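You operate a simulated robot arm through the tools that you are given. There is no shell and no other tool.

You run a simulated robot arm. Do the job below in one go: nothing can be reset, and whatever is moved stays where it is left.

Task
Turn both wing nuts on the green frame to snug and shut the seal guard.
Fine: snug is with the wings over the cream fields; heat screen at 20 C, mains locked off; try the outlet jog button first.

The check looks at the end state, three seconds after you hand in, the way a careful person would. Anything else that was tipped, shoved, dropped, spilled or broken makes it a failure. Lids that push on must go on centred and level and be pressed home; caps that screw on are set level and turned clockwise until they are tight.

Robot
A 6-joint arm with a two-finger parallel gripper, fixed in place. Base frame: the origin is at the foot of the arm, x ahead of it, y to its left, z up; the work surface is at about z = 781. Readings come in mm, degrees, newtons and seconds.
With the tool pointing down near the work surface it reaches from about 260 to 680 mm from the base axis. Its first joint turns from -66.0 to 66.0 degrees. Payload 2.9 kg.
The TCP is the grasp point between the finger pads, 30 mm short of the fingertips. In the tool frame z runs along the fingers and y along their closing line. The gripper opens to 110 mm. The fingers are 20 mm wide and 10 mm thick; the gripper's body (48 by 112 mm) begins 55 mm behind the TCP.
Orientation is that of the tool frame in the base frame, as a unit quaternion [x, y, z, w]. With the fingers straight down and closing along the base's y, the tool's x points along the base's -x, its y along +y and its z along -z.

Tools
- The arm moves only by the tool step_arm. Its argument "increments" is a list of rows, each an object (a shift or turn left out is 0, a gripper value left out holds the last) with "offset": the shift along the tool's x, y, z in units of 400 mm (1.0 is 400 mm), a list of three; "dr": the turn, a rotation vector about the tool's x, y, z in units of 45 degrees (1.0 is 45 degrees), a list of three; "hand": the finger opening in mm, from 0 to 110. In form: [{"offset": [dx, dy, dz], "dr": [wx, wy, wz], "hand": hand}, ...]. A call has 1 to 20 rows; each row is the pose to reach, as a shift and turn from the pose commanded when the call began, along the tool's axes at that moment. A call with a number of a shift or a turn outside -1 to 1 is refused whole. A row lasts 0.2 s, in which the tool goes at most 50 mm and 8.6 degrees; a call with a longer step from one row to the next is refused whole, and so is a gripper value outside its range. Where a pose cannot be reached the arm comes as near as it can. A force on the tool above 90 N (or 10 N above the force at the start of the call, whichever is more), or a blocked arm, ends the call early, and 0.2 s more pass. Each finger travels about 108 mm/s and halts on what it meets, pressing with about 29 N; the grip force reading is that of the motor and also rises with nothing between the fingers. The clock runs only during rows and for 0.2 s after the last one: add rows that repeat a pose to give the fingers time. It gives the time, the measured TCP pose, the force on the tool (base axes), the opening and the grip force at its end, in the units of the frame above (readings bear some noise), with the torque about the TCP (base axes, N m) and any sound that the robot's microphone picked up.
- Cameras (640 x 400 px; columns grow to the right, rows downward): "scene" is fixed at [83.7, 448.3, 1396.3]; the picture's right is [-0.68, -0.74, 0.00], its down [-0.35, 0.32, -0.88] and it looks along [0.65, -0.59, -0.48] (base axes); focal length 214 px, centre (320, 200). "wrist" rides on the gripper at [72, 17, -103] in the tool frame; the picture's right is [-0.23, 0.97, 0.00], its down [-0.76, -0.18, -0.62] and it looks along [-0.61, -0.14, 0.78] (tool axes); focal length 222 px, centre (320, 200). There is no depth. A picture from a camera that has moved, and an enlarged one, comes with that camera's place and axes in the base frame and with its lens. The place of the scene camera against the robot may be out by one fixed shift of up to 12 mm in any direction.
- camera(camera): a new picture of that camera. The clock stands still meanwhile.
- close_up(camera, box): a new picture of the part [left, top, right, bottom] of that camera's present view, enlarged. The clock stands still meanwhile.
- sign_off(): hands the job in; it is judged then, once.

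Nothing tells you positions but the pictures and the camera data. Unless the task says otherwise, let go and move clear before handing in.

The tools are called after "Call:" as name(argument=value, ...) on one line, values as JSON. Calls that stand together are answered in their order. step_arm: Moves the arm, as the interface text tells. Its arguments: {"type":"object","properties":{"increments":{"type":"array","items":{"type":"object","properties":{"offset":{"type":"array","items":{"type":"number"}},"dr":{"type":"array","items":{"type":"number"}},"hand":{"type":"number"}}}}},"required":["increments"]} The other tools are called the same way: camera (camera) takes a picture; close_up (camera, box) takes an enlarged picture of a part of a camera's view; sign_off () hands the job in.

At the start:

```text
time_s: 0.0
eef_pos: [385.7, 30.3, 1313.1]
tool_rot: [-0.001, 1.0, 0.0, 0.0]
contact_force: [0.5, -0.2, 0.6]
wrist_torque: [-0.01, 0.01, 0.0]
grip_width: 110.0
gripper_force: 0.0
```

scene: 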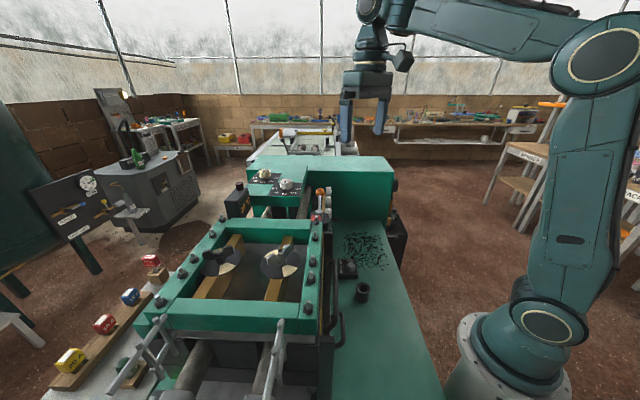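
wrist: 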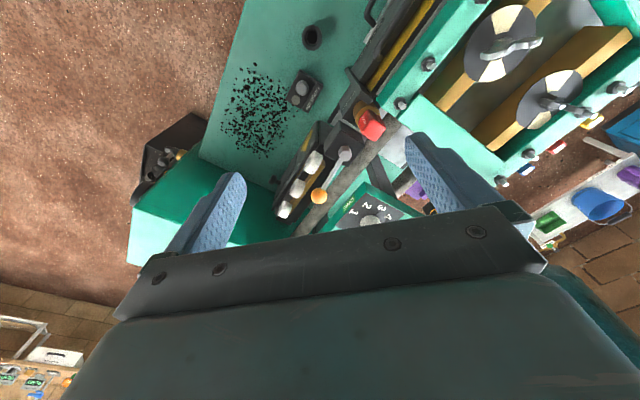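

I see a green machine with a frame that holds two wing nuts over cream/grey dials, plus switches, a lever, and buttons nearby. I'll look closer at everything before I move.

Call:
close_up(camera="scene", box=[130, 200, 350, 340])

Call:
close_up(camera="scene", box=[220, 150, 420, 310])

Call:
close_up(camera="scene", box=[20, 240, 350, 400])

Call:
close_up(camera="wrist", box=[400, 0, 640, 180])

Call:
close_up(camera="wrist", box=[200, 30, 440, 240])

Call:
close_up(camera="scene", box=[20, 80, 220, 240])

```text
2.86 times, centred on (240, 270) of scene
camera zoom: at [83.7, 448.3, 1396.3], right [-0.68, -0.74, 0.0], down [-0.35, 0.32, -0.88], along [0.65, -0.59, -0.48], focal length 613 px, centre (549, 0)
```

zoom: 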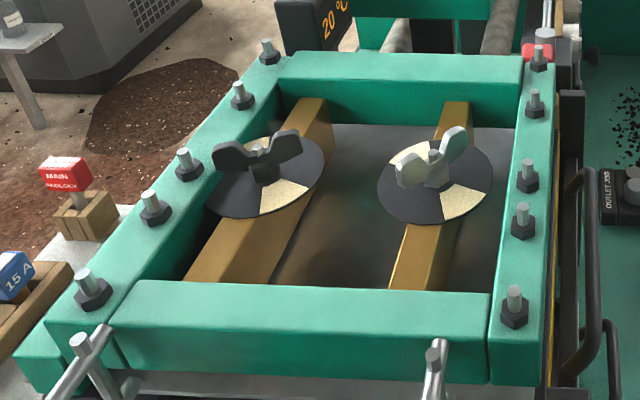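

```text
2.50 times, centred on (320, 230) of scene
camera zoom: at [83.7, 448.3, 1396.3], right [-0.68, -0.74, 0.0], down [-0.35, 0.32, -0.88], along [0.65, -0.59, -0.48], focal length 536 px, centre (320, 125)
```

zoom: 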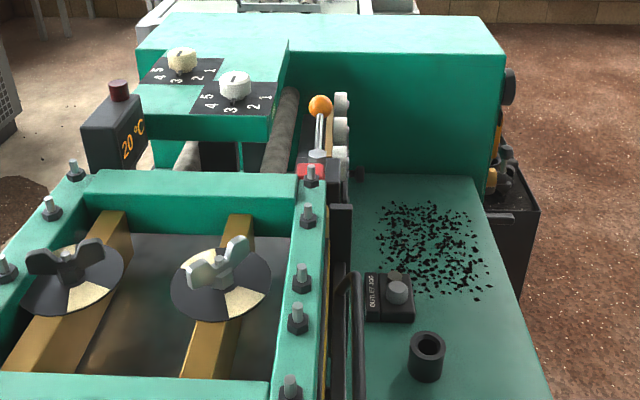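

```text
1.94 times, centred on (185, 320) of scene
camera zoom: at [83.7, 448.3, 1396.3], right [-0.68, -0.74, 0.0], down [-0.35, 0.32, -0.88], along [0.65, -0.59, -0.48], focal length 416 px, centre (582, -33)
```

zoom: 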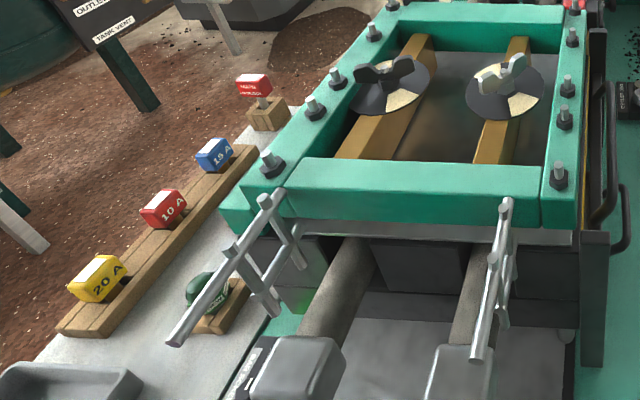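

```text
2.22 times, centred on (520, 90) of wrist
camera zoom: at [315.1, 48.5, 1416.2], right [0.23, 0.97, 0.0], down [0.76, -0.18, 0.62], along [0.61, -0.14, -0.78], focal length 494 px, centre (-124, 444)
```

zoom: 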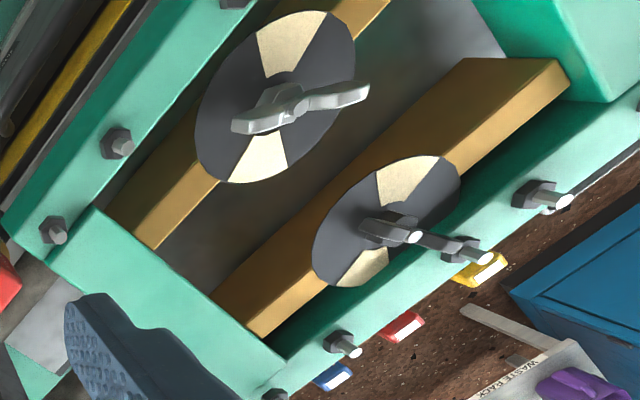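

```text
1.90 times, centred on (320, 135) of wrist
camera zoom: at [315.1, 48.5, 1416.2], right [0.23, 0.97, 0.0], down [0.76, -0.18, 0.62], along [0.61, -0.14, -0.78], focal length 423 px, centre (320, 324)
```

zoom: 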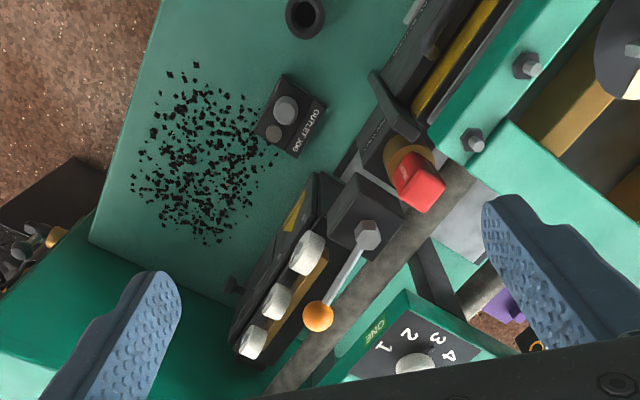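

```text
2.50 times, centred on (120, 160) of scene
camera zoom: at [83.7, 448.3, 1396.3], right [-0.68, -0.74, 0.0], down [-0.35, 0.32, -0.88], along [0.65, -0.59, -0.48], focal length 536 px, centre (820, 300)
```

zoom: 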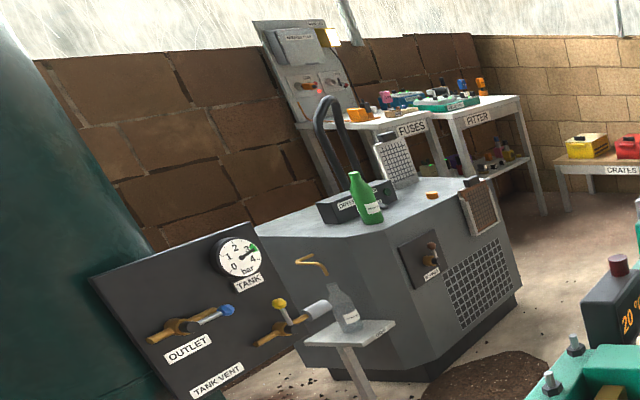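

There is a red item by the orange-knobbed lever and a red "MAIN ..." block beside the frame, and I need to read both. I'll zoom further before moving.

Call:
close_up(camera="scene", box=[140, 245, 180, 270])

Call:
close_up(camera="scene", box=[300, 180, 350, 230])

Call:
close_up(camera="wrist", box=[330, 80, 400, 150])

Call:
close_up(camera="wrist", box=[260, 110, 380, 230])

Call:
close_up(camera="scene", box=[300, 210, 420, 350])

Call:
close_up(camera="wrist", box=[330, 0, 450, 120])

Call:
close_up(camera="scene", box=[90, 80, 170, 130])

```text
16.00 times, centred on (160, 258) of scene
camera zoom: at [83.7, 448.3, 1396.3], right [-0.68, -0.74, 0.0], down [-0.35, 0.32, -0.88], along [0.65, -0.59, -0.48], focal length 3432 px, centre (2880, -720)
```

zoom: 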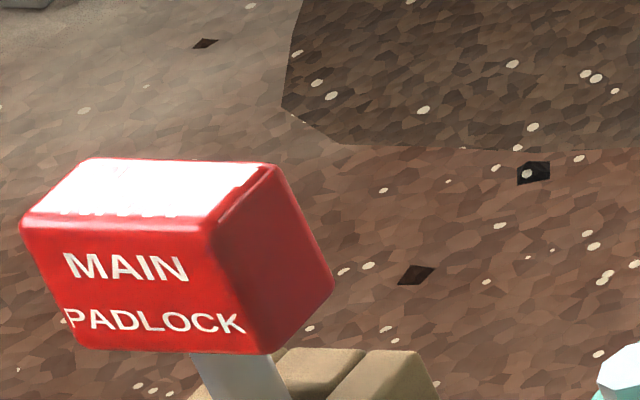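

```text
8.00 times, centred on (325, 205) of scene
camera zoom: at [83.7, 448.3, 1396.3], right [-0.68, -0.74, 0.0], down [-0.35, 0.32, -0.88], along [0.65, -0.59, -0.48], focal length 1716 px, centre (280, 160)
```

zoom: 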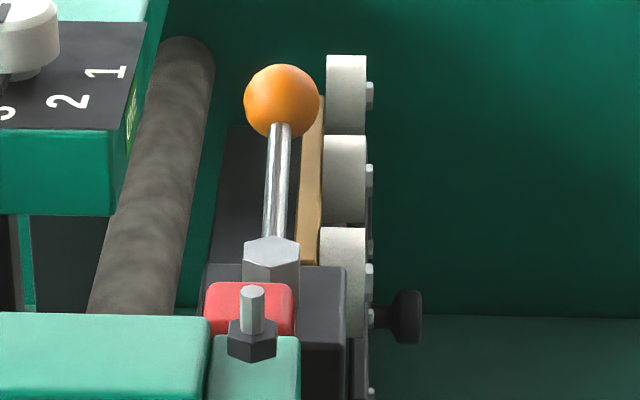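

```text
5.71 times, centred on (365, 115) of wrist
camera zoom: at [315.1, 48.5, 1416.2], right [0.23, 0.97, 0.0], down [0.76, -0.18, 0.62], along [0.61, -0.14, -0.78], focal length 1269 px, centre (63, 686)
```

zoom: 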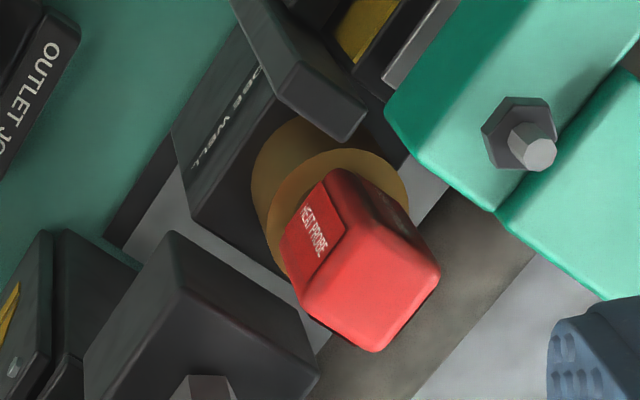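

```text
3.33 times, centred on (320, 170) of wrist
camera zoom: at [315.1, 48.5, 1416.2], right [0.23, 0.97, 0.0], down [0.76, -0.18, 0.62], along [0.61, -0.14, -0.78], focal length 740 px, centre (320, 300)
```

zoom: 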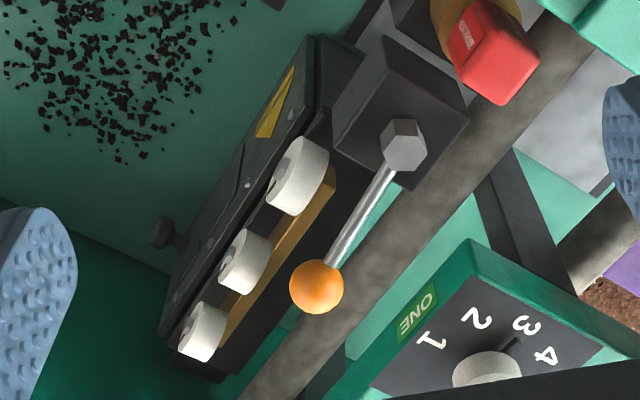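

```text
2.86 times, centred on (360, 280) of scene
camera zoom: at [83.7, 448.3, 1396.3], right [-0.68, -0.74, 0.0], down [-0.35, 0.32, -0.88], along [0.65, -0.59, -0.48], focal length 613 px, centre (206, -29)
```

zoom: 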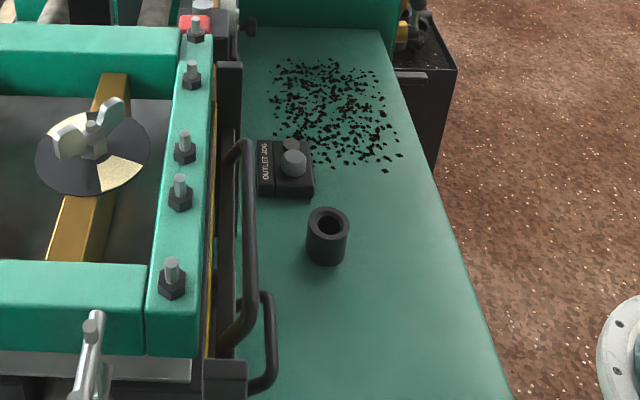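

```text
3.33 times, centred on (390, 60) of wrist
camera zoom: at [315.1, 48.5, 1416.2], right [0.23, 0.97, 0.0], down [0.76, -0.18, 0.62], along [0.61, -0.14, -0.78], focal length 740 px, centre (87, 667)
```

zoom: 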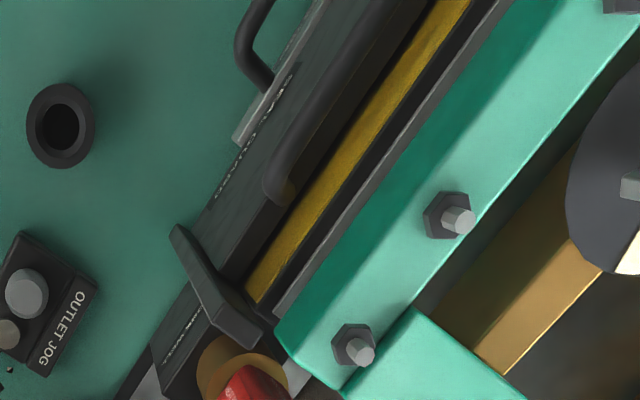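

```text
8.00 times, centred on (130, 105) of scene
camera zoom: at [83.7, 448.3, 1396.3], right [-0.68, -0.74, 0.0], down [-0.35, 0.32, -0.88], along [0.65, -0.59, -0.48], focal length 1716 px, centre (1840, 960)
```

zoom: 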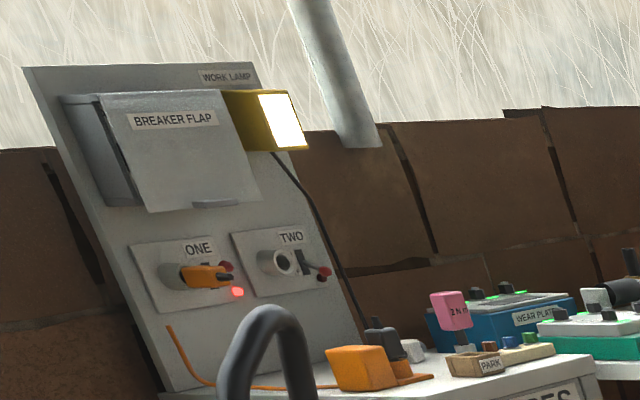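

The lever box appears to be the fuse/isolator box, and the main padlock is parked on a small block rather than obviously on something. From triangulation, the nuts sit at about (397,274,1066) and (496,376,1062). I'll move the wrist camera high over the area to look in more detail.

Call:
step_arm(increments=[{"offset": [0.055, 0.09, 0]}, {"offset": [0.11, 0.18, 0]}, {"offset": [0.165, 0.27, 0]}, {"offset": [0.22, 0.36, 0]}, {"offset": [0.275, 0.45, 0]}, {"offset": [0.33, 0.54, 0]}, {"offset": [0.385, 0.63, 0]}, {"offset": [0.44, 0.71, 0]}])

Call:
camera(camera="wrist")

Call:
camera(camera="scene")

```text
time_s: 1.8
eef_pos: [209.3, 313.3, 1313.3]
tool_rot: [0.0, 1.0, -0.001, 0.0]
contact_force: [1.3, 0.9, 0.5]
wrist_torque: [0.0, -0.01, -0.02]
grip_width: 110.0
gripper_force: 0.0
```

```text
taken
camera wrist: at [137.6, 331.9, 1417.1], right [0.23, 0.97, 0.0], down [0.76, -0.18, 0.62], along [0.61, -0.14, -0.78], focal length 222 px, centre (320, 200)
```

wrist: 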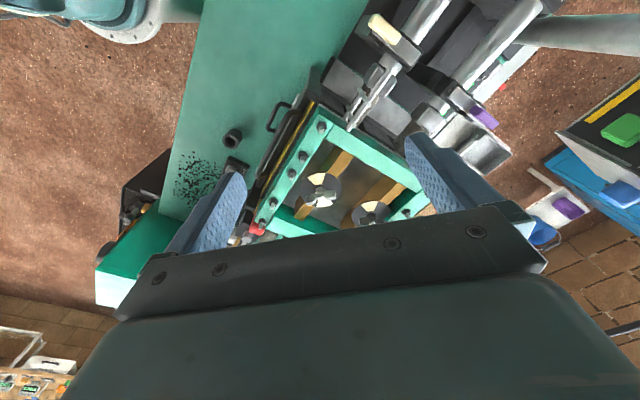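

```text
taken
```

scene: 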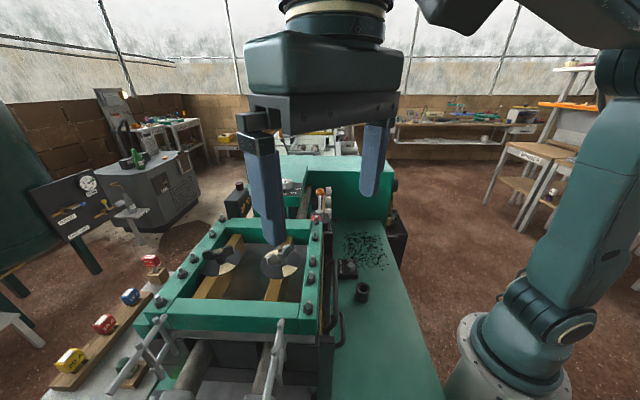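

Call:
close_up(camera="wrist", box=[220, 80, 440, 240])

Call:
close_up(camera="wrist", box=[320, 0, 520, 170])

Call:
close_up(camera="wrist", box=[240, 90, 330, 150])

Call:
close_up(camera="wrist", box=[480, 0, 640, 250])

```text
2.50 times, centred on (330, 160) of wrist
camera zoom: at [137.6, 331.9, 1417.1], right [0.23, 0.97, 0.0], down [0.76, -0.18, 0.62], along [0.61, -0.14, -0.78], focal length 555 px, centre (295, 300)
```

zoom: 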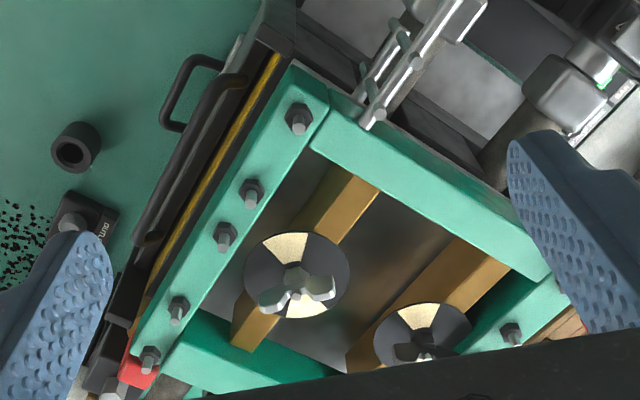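

```text
2.35 times, centred on (420, 85) of wrist
camera zoom: at [137.6, 331.9, 1417.1], right [0.23, 0.97, 0.0], down [0.76, -0.18, 0.62], along [0.61, -0.14, -0.78], focal length 523 px, centre (85, 471)
```

zoom: 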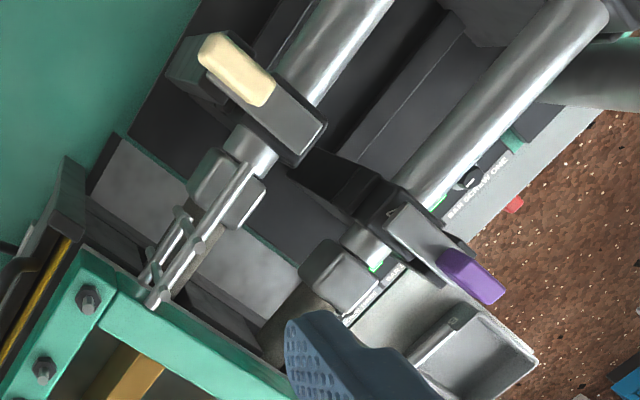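

```text
6.67 times, centred on (285, 120) of wrist
camera zoom: at [137.6, 331.9, 1417.1], right [0.23, 0.97, 0.0], down [0.76, -0.18, 0.62], along [0.61, -0.14, -0.78], focal length 1481 px, centre (553, 733)
```

zoom: 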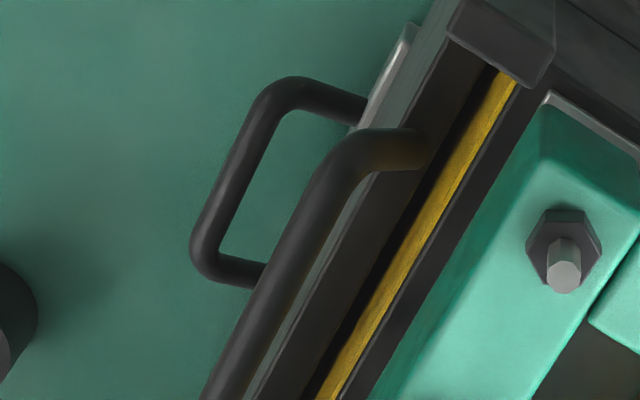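

```text
1.60 times, centred on (560, 125) of wrist
camera zoom: at [137.6, 331.9, 1417.1], right [0.23, 0.97, 0.0], down [0.76, -0.18, 0.62], along [0.61, -0.14, -0.78], focal length 355 px, centre (-64, 320)
```

zoom: 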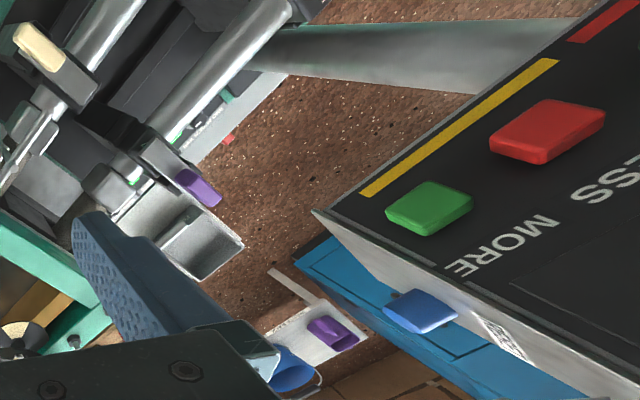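

Another control panel sits to the far left, so I'll stay clear of that side. I want a low oblique view of the guard side of the frame, so I'm moving and yawing the wrist camera to look from the robot side.

Call:
step_arm(increments=[{"offset": [-0.034, -0.06, 0.035], "dr": [0, 0, -0.16]}, {"offset": [-0.068, -0.12, 0.07], "dr": [0, 0, -0.32]}, {"offset": [-0.102, -0.18, 0.105], "dr": [0, 0, -0.48]}, {"offset": [-0.136, -0.24, 0.14], "dr": [0, 0, -0.64]}, {"offset": [-0.17, -0.3, 0.175], "dr": [0, 0, -0.8]}, {"offset": [-0.2025, -0.3575, 0.2075], "dr": [0, 0, -0.97]}])

Call:
camera(camera="wrist")

```text
time_s: 3.2
eef_pos: [290.3, 167.9, 1229.4]
tool_rot: [-0.373, 0.928, 0.0, 0.001]
contact_force: [0.2, 0.3, 0.0]
wrist_torque: [0.01, 0.0, 0.0]
grip_width: 110.1
gripper_force: 0.1
```

```text
taken
camera wrist: at [227.4, 131.5, 1333.7], right [-0.51, 0.86, 0.0], down [0.67, 0.4, 0.62], along [0.54, 0.32, -0.78], focal length 222 px, centre (320, 200)
```

wrist: 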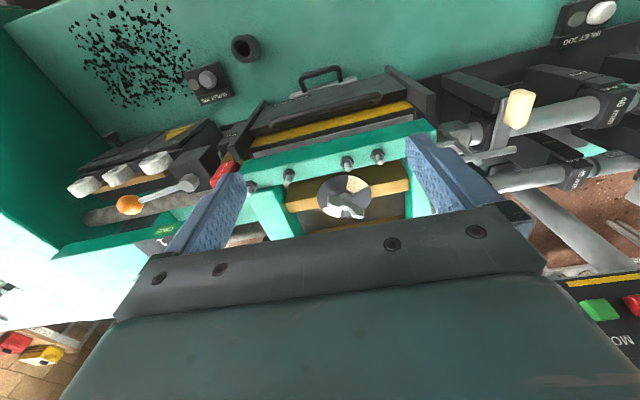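

Call:
close_up(camera="wrist", box=[230, 60, 450, 220])

Call:
close_up(camera="wrist", box=[60, 100, 260, 250])

Call:
close_up(camera="wrist", box=[420, 0, 640, 200])

Call:
close_up(camera="wrist", box=[240, 60, 440, 130])

```text
2.50 times, centred on (340, 140) of wrist
camera zoom: at [227.4, 131.5, 1333.7], right [-0.51, 0.86, 0.0], down [0.67, 0.4, 0.62], along [0.54, 0.32, -0.78], focal length 555 px, centre (270, 350)
```

zoom: 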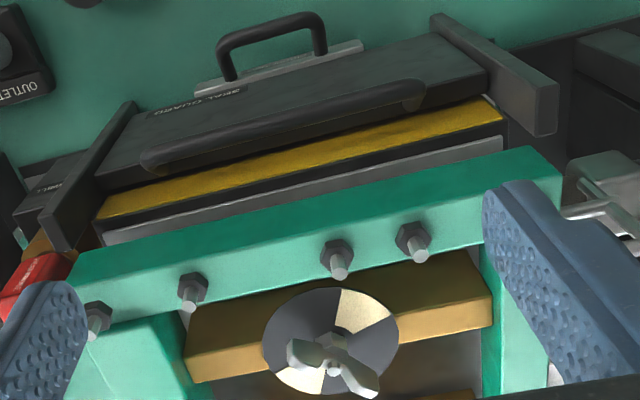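

```text
2.67 times, centred on (160, 175) of wrist
camera zoom: at [227.4, 131.5, 1333.7], right [-0.51, 0.86, 0.0], down [0.67, 0.4, 0.62], along [0.54, 0.32, -0.78], focal length 592 px, centre (747, 267)
```

zoom: 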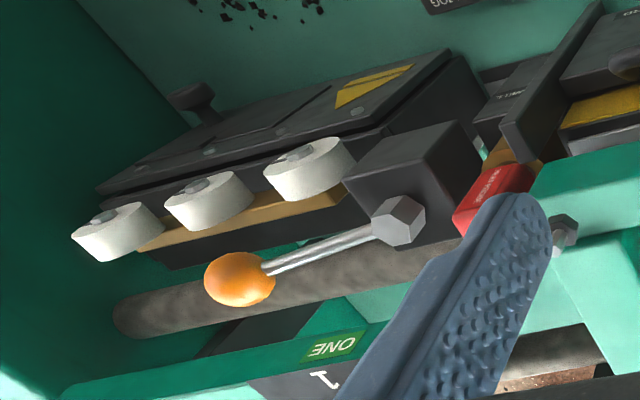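

```text
2.00 times, centred on (530, 100) of wrist
camera zoom: at [227.4, 131.5, 1333.7], right [-0.51, 0.86, 0.0], down [0.67, 0.4, 0.62], along [0.54, 0.32, -0.78], focal length 444 px, centre (-100, 400)
```

zoom: 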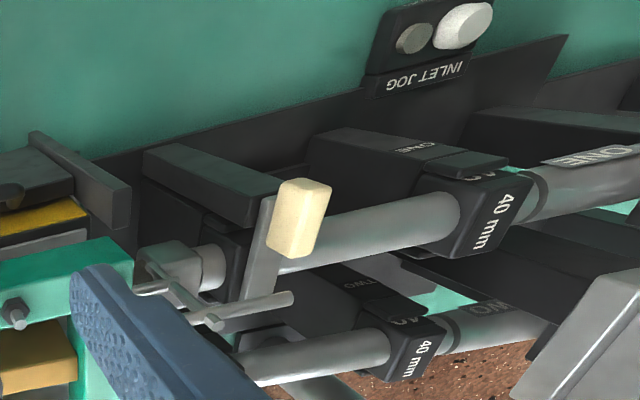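

```text
3.20 times, centred on (340, 95) of wrist
camera zoom: at [227.4, 131.5, 1333.7], right [-0.51, 0.86, 0.0], down [0.67, 0.4, 0.62], along [0.54, 0.32, -0.78], focal length 711 px, centre (256, 536)
```

zoom: 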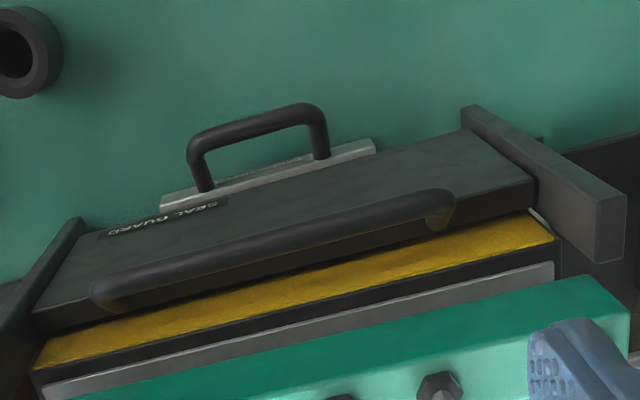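

The seal guard is the black slab with the long handle, pulled back from the yellow seal. I still need to know about the mains lock, so I'll pitch the camera outward to view the far side with the padlock and the heat screen.

Call:
step_arm(increments=[{"offset": [0, 0, -0.05], "dr": [0, -0.16, 0]}, {"offset": [-0.02, 0, -0.1], "dr": [0, -0.32, 0]}, {"offset": [-0.04, 0, -0.15], "dr": [0, -0.48, 0]}, {"offset": [-0.06, 0, -0.2], "dr": [0, -0.64, 0]}, {"offset": [-0.08, 0, -0.25], "dr": [0, -0.8, 0]}, {"offset": [-0.1, 0, -0.25], "dr": [0, -0.8, 0]}])

Call:
camera(camera="wrist")

```text
time_s: 4.6
eef_pos: [321.2, 198.8, 1329.5]
tool_rot: [-0.353, 0.883, 0.115, 0.288]
contact_force: [-0.2, 0.2, 0.2]
wrist_torque: [0.0, 0.0, 0.01]
grip_width: 110.0
gripper_force: 0.0
```

```text
taken
camera wrist: at [224.1, 129.5, 1371.0], right [-0.54, 0.83, 0.13], down [0.3, 0.04, 0.95], along [0.79, 0.55, -0.27], focal length 222 px, centre (320, 200)
```

wrist: 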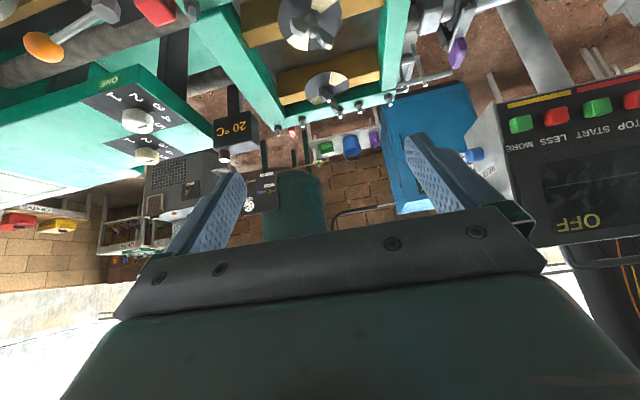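

Call:
close_up(camera="wrist", box=[200, 90, 420, 240])

Call:
close_up(camera="wrist", box=[440, 60, 640, 260])

Call:
close_up(camera="wrist", box=[280, 120, 390, 170])

Call:
close_up(camera="wrist", box=[20, 60, 260, 260])

```text
2.67 times, centred on (310, 165) of wrist
camera zoom: at [224.1, 129.5, 1371.0], right [-0.54, 0.83, 0.13], down [0.3, 0.04, 0.95], along [0.79, 0.55, -0.27], focal length 592 px, centre (347, 293)
```

zoom: 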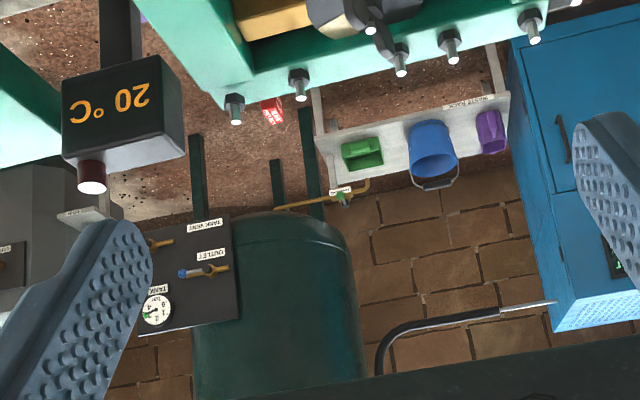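

```text
2.00 times, centred on (540, 160) of wrist
camera zoom: at [224.1, 129.5, 1371.0], right [-0.54, 0.83, 0.13], down [0.3, 0.04, 0.95], along [0.79, 0.55, -0.27], focal length 444 px, centre (-120, 280)
```

zoom: 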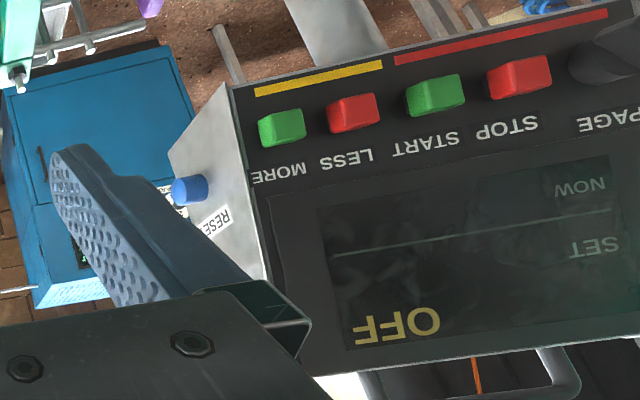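

```text
5.82 times, centred on (335, 145) of wrist
camera zoom: at [224.1, 129.5, 1371.0], right [-0.54, 0.83, 0.13], down [0.3, 0.04, 0.95], along [0.79, 0.55, -0.27], focal length 1292 px, centre (233, 520)
```

zoom: 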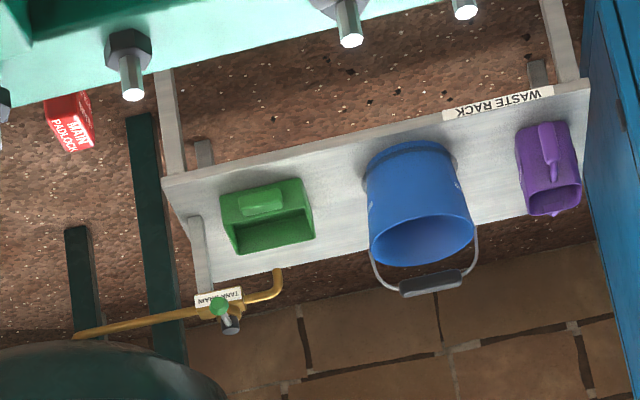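

```text
2.00 times, centred on (140, 160) of wrist
camera zoom: at [224.1, 129.5, 1371.0], right [-0.54, 0.83, 0.13], down [0.3, 0.04, 0.95], along [0.79, 0.55, -0.27], focal length 444 px, centre (680, 280)
```

zoom: 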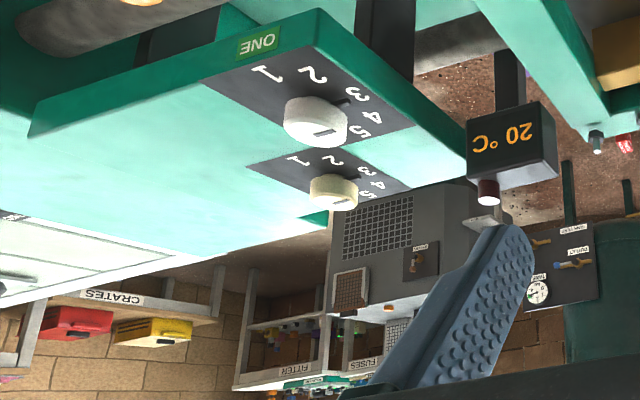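

Call:
close_up(camera="scene", box=[380, 165, 420, 245])

Call:
close_up(camera="scene", box=[40, 245, 180, 390])

Call:
close_up(camera="scene", box=[0, 60, 240, 240])

Call:
close_up(camera="scene", box=[220, 340, 360, 400])

Call:
close_up(camera="scene", box=[220, 80, 540, 180])

Call:
close_up(camera="scene", box=[480, 50, 640, 250])

```text
5.00 times, centred on (400, 205) of scene
camera zoom: at [83.7, 448.3, 1396.3], right [-0.68, -0.74, 0.0], down [-0.35, 0.32, -0.88], along [0.65, -0.59, -0.48], focal length 1072 px, centre (-80, 175)
```

zoom: 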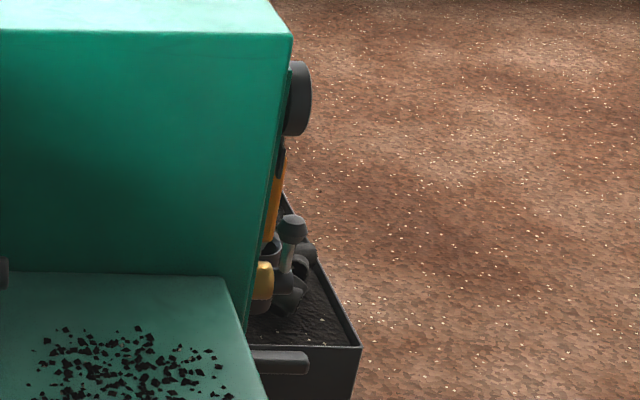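

```text
2.76 times, centred on (110, 318) of scene
camera zoom: at [83.7, 448.3, 1396.3], right [-0.68, -0.74, 0.0], down [-0.35, 0.32, -0.88], along [0.65, -0.59, -0.48], focal length 592 px, centre (899, -124)
```

zoom: 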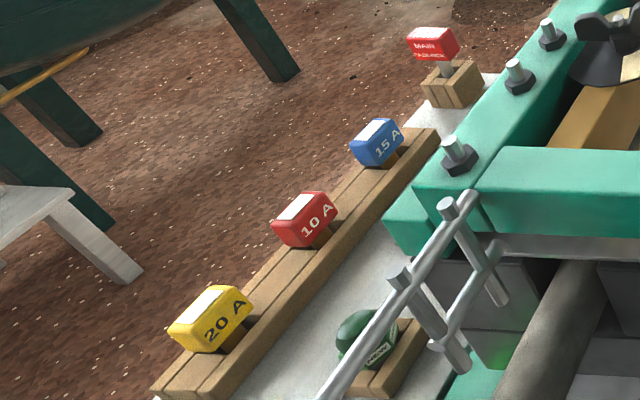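

```text
2.22 times, centred on (120, 150) of scene
camera zoom: at [83.7, 448.3, 1396.3], right [-0.68, -0.74, 0.0], down [-0.35, 0.32, -0.88], along [0.65, -0.59, -0.48], focal length 477 px, centre (764, 311)
```

zoom: 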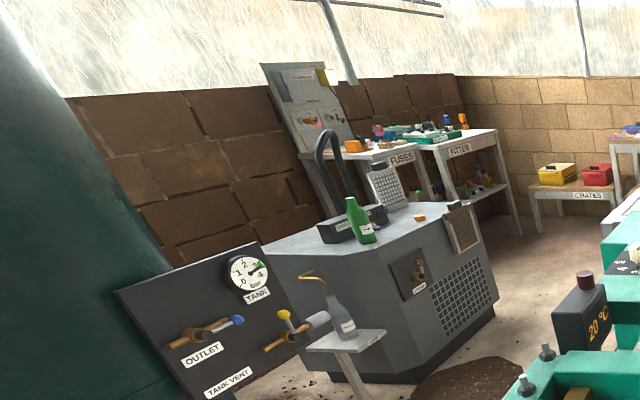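

```text
4.57 times, centred on (290, 370) of scene
camera zoom: at [83.7, 448.3, 1396.3], right [-0.68, -0.74, 0.0], down [-0.35, 0.32, -0.88], along [0.65, -0.59, -0.48], focal length 980 px, centre (457, -577)
```

zoom: 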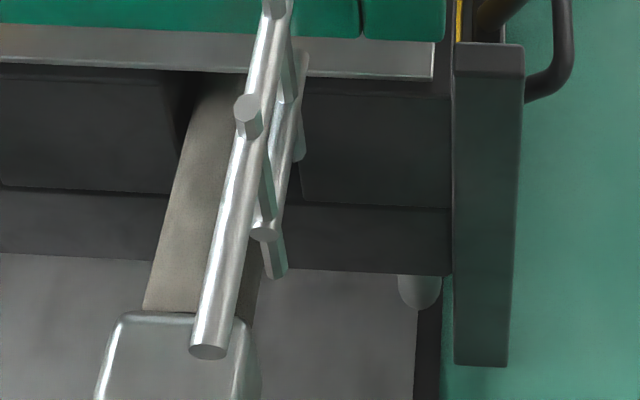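

```text
2.00 times, centred on (380, 130) of scene
camera zoom: at [83.7, 448.3, 1396.3], right [-0.68, -0.74, 0.0], down [-0.35, 0.32, -0.88], along [0.65, -0.59, -0.48], focal length 429 px, centre (200, 340)
```

zoom: 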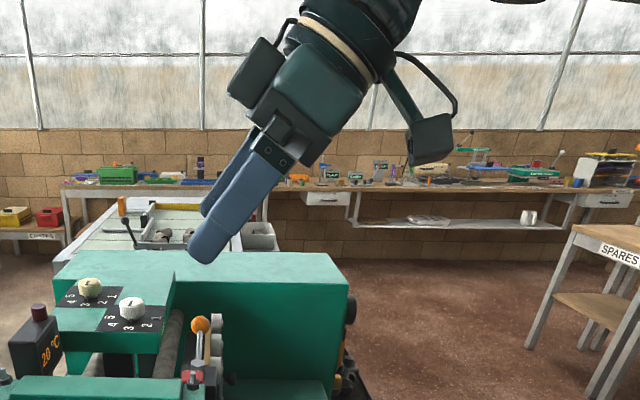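

```text
2.00 times, centred on (560, 150) of scene
camera zoom: at [83.7, 448.3, 1396.3], right [-0.68, -0.74, 0.0], down [-0.35, 0.32, -0.88], along [0.65, -0.59, -0.48], focal length 429 px, centre (-160, 300)
```

zoom: 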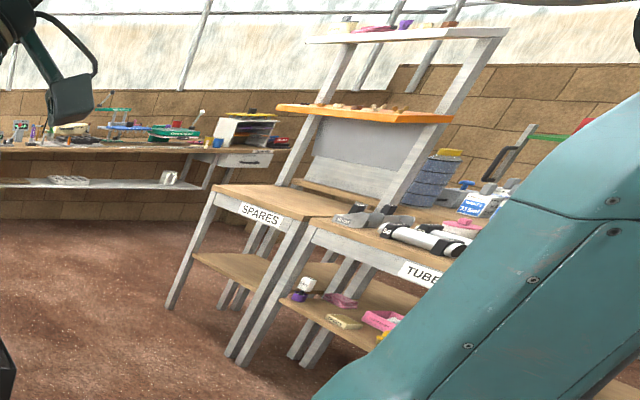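

The operator panel reads OFF, and the padlock sits parked in a wooden block. I'll inspect the lever/isolator box near (515,56,1032) from closer, after first untilting the tool.

Call:
step_arm(increments=[{"dr": [0, 0.16, 0]}, {"dr": [0, 0.32, 0]}, {"dr": [0, 0.48, 0]}, {"dr": [0, 0.64, 0]}, {"dr": [0, 0.8, 0]}, {"dr": [0, 0.8, 0]}])

```text
time_s: 6.0
eef_pos: [319.5, 199.7, 1329.0]
tool_rot: [-0.373, 0.928, 0.0, -0.001]
contact_force: [-0.1, 0.3, -0.7]
wrist_torque: [0.01, -0.01, -0.02]
grip_width: 110.0
gripper_force: 0.1
out of reach, approached as far as the arm can: row 3, 4, 5
```

Call:
step_arm(increments=[{"offset": [0.004, -0.1, 0.045]}, {"offset": [0.008, -0.2, 0.09]}, {"offset": [0.012, -0.3, 0.135]}, {"offset": [0.016, -0.4, 0.18]}, {"offset": [0.02, -0.5, 0.225]}, {"offset": [0.0225, -0.602, 0.2725]}, {"offset": [0.0225, -0.602, 0.2725]}])

Call:
camera(camera="wrist")

Call:
close_up(camera="wrist", box=[220, 40, 440, 200])

```text
time_s: 7.6
eef_pos: [481.8, 19.2, 1220.2]
tool_rot: [-0.372, 0.928, 0.0, 0.0]
contact_force: [-0.4, 0.6, -0.2]
wrist_torque: [-0.01, 0.01, 0.03]
grip_width: 110.1
gripper_force: 0.0
```

```text
taken
camera wrist: at [418.9, -16.9, 1324.6], right [-0.51, 0.86, 0.0], down [0.67, 0.4, 0.62], along [0.54, 0.32, -0.78], focal length 222 px, centre (320, 200)
```

wrist: 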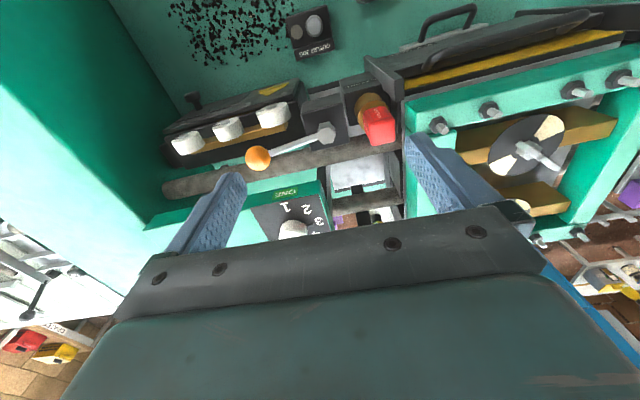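

```text
2.50 times, centred on (330, 120) of wrist
camera zoom: at [418.9, -16.9, 1324.6], right [-0.51, 0.86, 0.0], down [0.67, 0.4, 0.62], along [0.54, 0.32, -0.78], focal length 555 px, centre (295, 400)
```

zoom: 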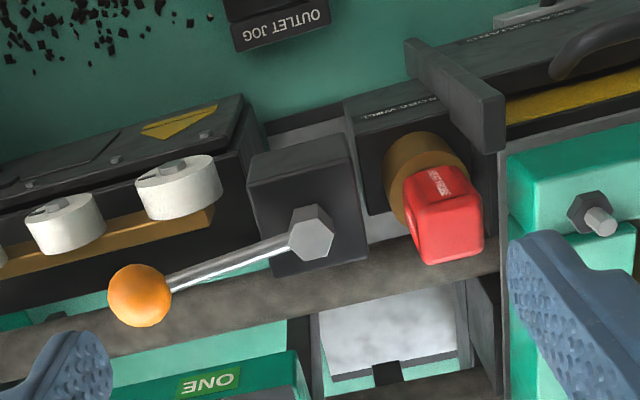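

No isolator markings are visible here. I'll look over the far-side shelf, where the padlock and fuses are parked, from above.

Call:
step_arm(increments=[{"offset": [-0.03, 0.04, -0.1]}, {"offset": [-0.09, 0.13, -0.15]}, {"offset": [-0.15, 0.21, -0.2]}, {"offset": [-0.21, 0.29, -0.24]}, {"offset": [-0.27, 0.37, -0.275]}, {"offset": [-0.33, 0.45, -0.275]}, {"offset": [-0.39, 0.54, -0.275]}, {"offset": [-0.45, 0.63, -0.275]}, {"offset": [-0.51, 0.71, -0.275]}, {"offset": [-0.53, 0.7415, -0.275]}, {"offset": [-0.53, 0.7415, -0.275]}])

Call:
camera(camera="wrist")

Call:
close_up(camera="wrist", box=[180, 60, 460, 230])

Call:
close_up(camera="wrist", box=[400, 0, 640, 200])

```text
time_s: 8.7
eef_pos: [463.2, 168.2, 1315.7]
tool_rot: [-0.386, 0.922, -0.002, 0.013]
contact_force: [18.2, -0.3, -24.3]
wrist_torque: [0.85, 0.58, 0.66]
grip_width: 110.1
gripper_force: 0.0
out of reach, approached as far as the arm can: row 5
stopped in row 5: the force on the tool passed its limit at 130 N (the readings are from after the stop); the commanded pose is now the measured one
```

```text
taken
camera wrist: at [399.4, 129.0, 1418.1], right [-0.54, 0.84, -0.01], down [0.64, 0.41, 0.64], along [0.55, 0.34, -0.77], focal length 222 px, centre (320, 200)
```

wrist: 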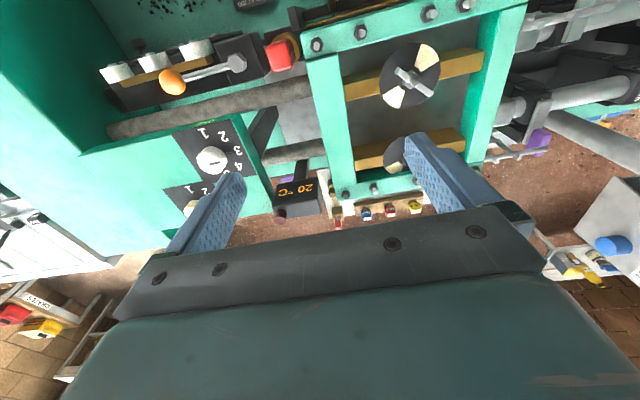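

```text
2.29 times, centred on (320, 145) of wrist
camera zoom: at [399.4, 129.0, 1418.1], right [-0.54, 0.84, -0.01], down [0.64, 0.41, 0.64], along [0.55, 0.34, -0.77], focal length 508 px, centre (320, 326)
```

zoom: 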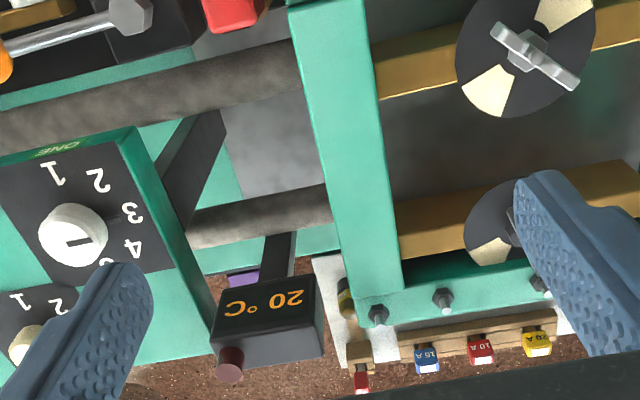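

```text
2.00 times, centred on (520, 100) of wrist
camera zoom: at [399.4, 129.0, 1418.1], right [-0.54, 0.84, -0.01], down [0.64, 0.41, 0.64], along [0.55, 0.34, -0.77], focal length 444 px, centre (-80, 400)
```

zoom: 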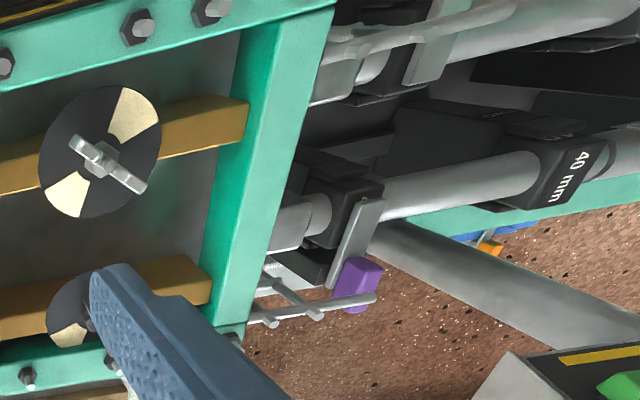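

The arm stopped at what seems to be a reach limit high up. I'll check the scene for any contact.

Call:
camera(camera="scene")

Call:
close_up(camera="wrist", box=[310, 160, 450, 230])

Call:
step_arm(increments=[{"offset": [0, 0, 0.03]}, {"offset": [0.03, 0, 0.08]}, {"offset": [0.05, 0, 0.12]}])

```text
taken
```

scene: 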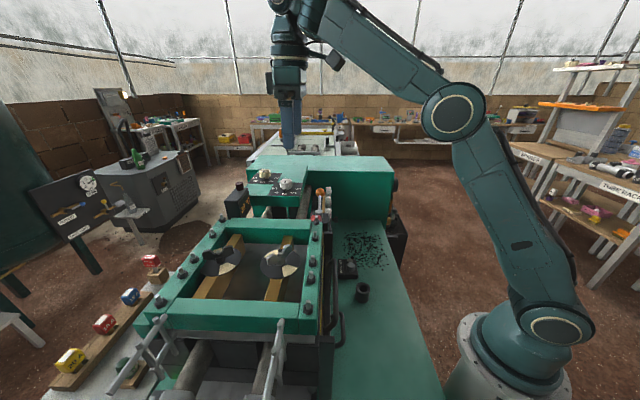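

```text
4.57 times, centred on (380, 195) of wrist
camera zoom: at [399.4, 129.0, 1418.1], right [-0.54, 0.84, -0.01], down [0.64, 0.41, 0.64], along [0.55, 0.34, -0.77], focal length 1015 px, centre (46, 223)
```

zoom: 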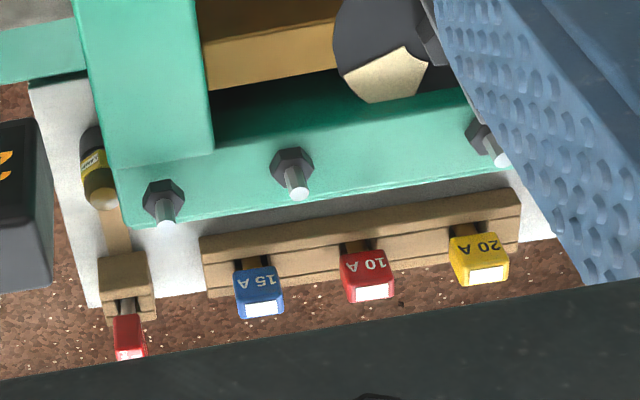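

```text
time_s: 9.5
eef_pos: [451.2, 152.5, 1267.4]
tool_rot: [-0.386, 0.923, -0.002, 0.011]
contact_force: [0.3, -0.2, -0.1]
wrist_torque: [-0.02, 0.05, 0.02]
grip_width: 109.8
gripper_force: 0.1
```

Nothing was touched; that was only the reach limit. The padlock triangulates to about (880,510,845), which is beyond reach, so I take the lock-off as given, and the screen does read 20 °C. Next is the outlet jog test, so I'll close the fingers and move over near (430,-20).

Call:
step_arm(increments=[{"offset": [0.08, -0.045, 0.01], "hand": 60}, {"offset": [0.16, -0.09, 0.02], "hand": 20}, {"offset": [0.24, -0.135, 0.03], "hand": 0}, {"offset": [0.32, -0.18, 0.04]}, {"offset": [0.4, -0.225, 0.043]}, {"offset": [0.46, -0.267, 0.043]}, {"offset": [0.46, -0.267, 0.043]}])

Call:
camera(camera="wrist")

```text
time_s: 11.1
eef_pos: [398.7, -51.3, 1249.8]
tool_rot: [-0.386, 0.923, -0.002, 0.011]
contact_force: [-0.2, -0.8, 0.5]
wrist_torque: [0.0, 0.02, 0.0]
grip_width: 0.2
gripper_force: 29.0
```

```text
taken
camera wrist: at [333.4, -90.8, 1352.3], right [-0.53, 0.85, -0.01], down [0.65, 0.41, 0.64], along [0.54, 0.34, -0.77], focal length 222 px, centre (320, 200)
```

wrist: 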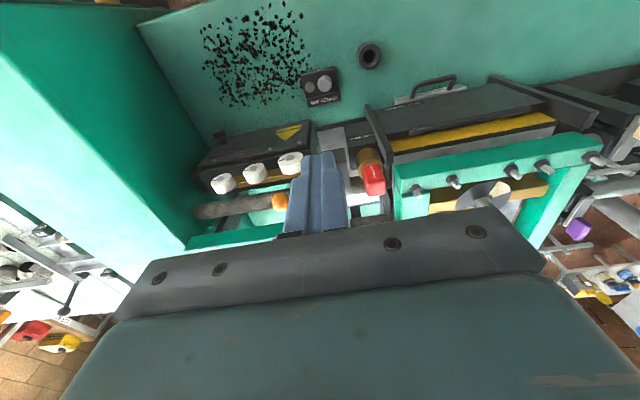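

Call:
close_up(camera="wrist", box=[290, 50, 370, 110])

Call:
close_up(camera="scene", box=[330, 250, 380, 290])

Call:
close_up(camera="wrist", box=[360, 60, 560, 200])

```text
6.67 times, centred on (330, 80) of wrist
camera zoom: at [333.4, -90.8, 1352.3], right [-0.53, 0.85, -0.01], down [0.65, 0.41, 0.64], along [0.54, 0.34, -0.77], focal length 1481 px, centre (253, 1000)
```

zoom: 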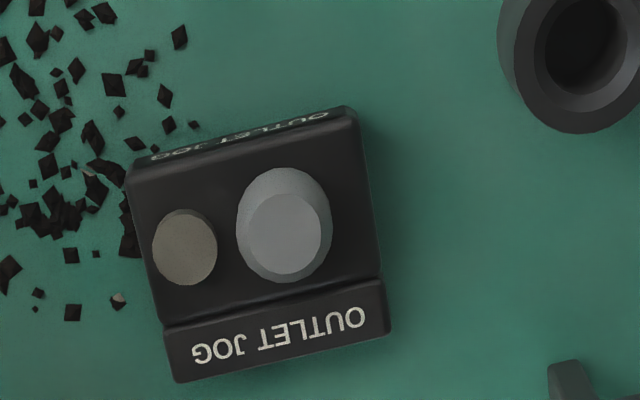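

```text
10.00 times, centred on (355, 270) of scene
camera zoom: at [83.7, 448.3, 1396.3], right [-0.68, -0.74, 0.0], down [-0.35, 0.32, -0.88], along [0.65, -0.59, -0.48], focal length 2145 px, centre (-30, -500)
```

zoom: 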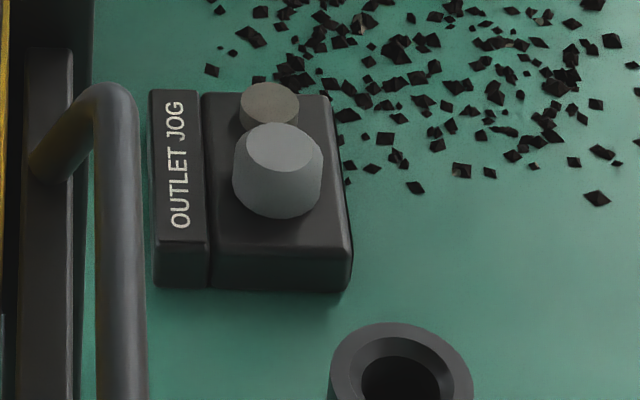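

```text
2.86 times, centred on (460, 130) of wrist
camera zoom: at [333.4, -90.8, 1352.3], right [-0.53, 0.85, -0.01], down [0.65, 0.41, 0.64], along [0.54, 0.34, -0.77], focal length 635 px, centre (-80, 400)
```

zoom: 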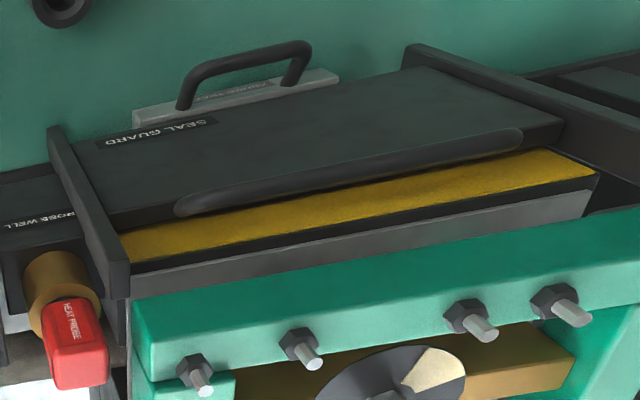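

The larger grey button top is at about (426,-20,823) and is well separated from the small grey lamp. I'm tilting the tool about 15° for clearance from the guard cheek and descending to 100 mm above the button.

Call:
step_arm(increments=[{"offset": [0, 0.002, 0.1], "dr": [0, -0.1, 0]}, {"offset": [0, 0.004, 0.2], "dr": [0, -0.2, 0]}, {"offset": [-0.001, 0.006, 0.3], "dr": [0, -0.3, 0]}, {"offset": [-0.002, 0.008, 0.4], "dr": [0, -0.32, 0]}, {"offset": [-0.003, 0.01, 0.5], "dr": [0, -0.32, 0]}, {"offset": [-0.004, 0.012, 0.6], "dr": [0, -0.32, 0]}, {"offset": [-0.005, 0.0145, 0.7], "dr": [0, -0.32, 0]}, {"offset": [-0.005, 0.0145, 0.7525], "dr": [0, -0.32, 0]}, {"offset": [-0.005, 0.0145, 0.7525], "dr": [0, -0.32, 0]}])

Call:
camera(camera="wrist")

Call:
camera(camera="scene")

```text
time_s: 13.1
eef_pos: [496.2, -212.6, 1158.9]
tool_rot: [-0.421, 0.899, 0.063, 0.101]
contact_force: [-0.6, 0.2, 0.1]
wrist_torque: [0.01, 0.03, 0.02]
grip_width: 0.0
gripper_force: 28.8
out of reach, approached as far as the arm can: row 1, 2, 3, 4, 5, 6, 7, 8, 9
```

```text
taken
camera wrist: at [425.4, -274.8, 1243.5], right [-0.61, 0.79, 0.08], down [0.53, 0.33, 0.78], along [0.59, 0.52, -0.62], focal length 222 px, centre (320, 200)
```

wrist: 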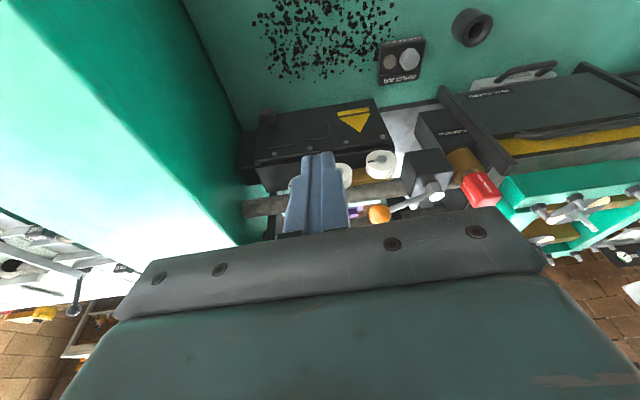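

```text
taken
```

scene: 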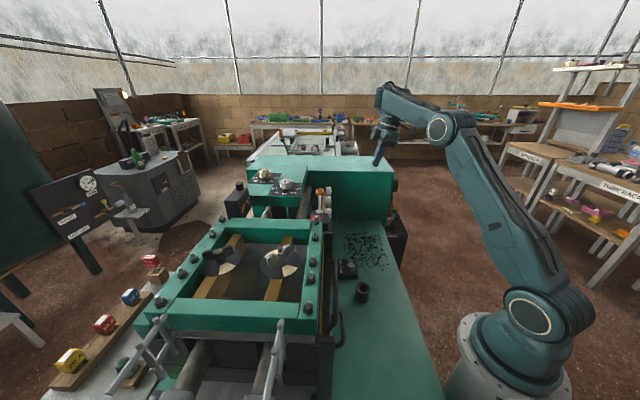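

The arm deviated: the solver said out of reach and it went to the side, though nothing was touched. I'll probe with a null motion to see where the commanded pose is.

Call:
step_arm(increments=[{"offset": [0, 0, 0]}])

```text
time_s: 13.5
eef_pos: [495.8, -211.4, 1159.2]
tool_rot: [-0.42, 0.899, 0.065, 0.102]
contact_force: [0.5, -0.5, -0.3]
wrist_torque: [0.01, -0.01, 0.02]
grip_width: 0.0
gripper_force: 28.5
```

Call:
step_arm(increments=[{"offset": [-0.04, 0.09, -0.034], "dr": [0, 0.06, 0]}, {"offset": [-0.08, 0.18, -0.068], "dr": [0, 0.12, 0]}, {"offset": [-0.12, 0.27, -0.102], "dr": [0, 0.18, 0]}, {"offset": [-0.16, 0.36, -0.136], "dr": [0, 0.25, 0]}, {"offset": [-0.2, 0.449, -0.17], "dr": [0, 0.31, 0]}, {"offset": [-0.2, 0.449, -0.17], "dr": [0, 0.31, 0]}])

```text
time_s: 14.9
eef_pos: [396.6, -51.4, 1251.1]
tool_rot: [-0.425, 0.905, 0.013, -0.009]
contact_force: [-0.3, -0.1, 0.5]
wrist_torque: [0.0, -0.01, 0.01]
grip_width: 0.0
gripper_force: 28.8
out of reach, approached as far as the arm can: row 1, 2
```

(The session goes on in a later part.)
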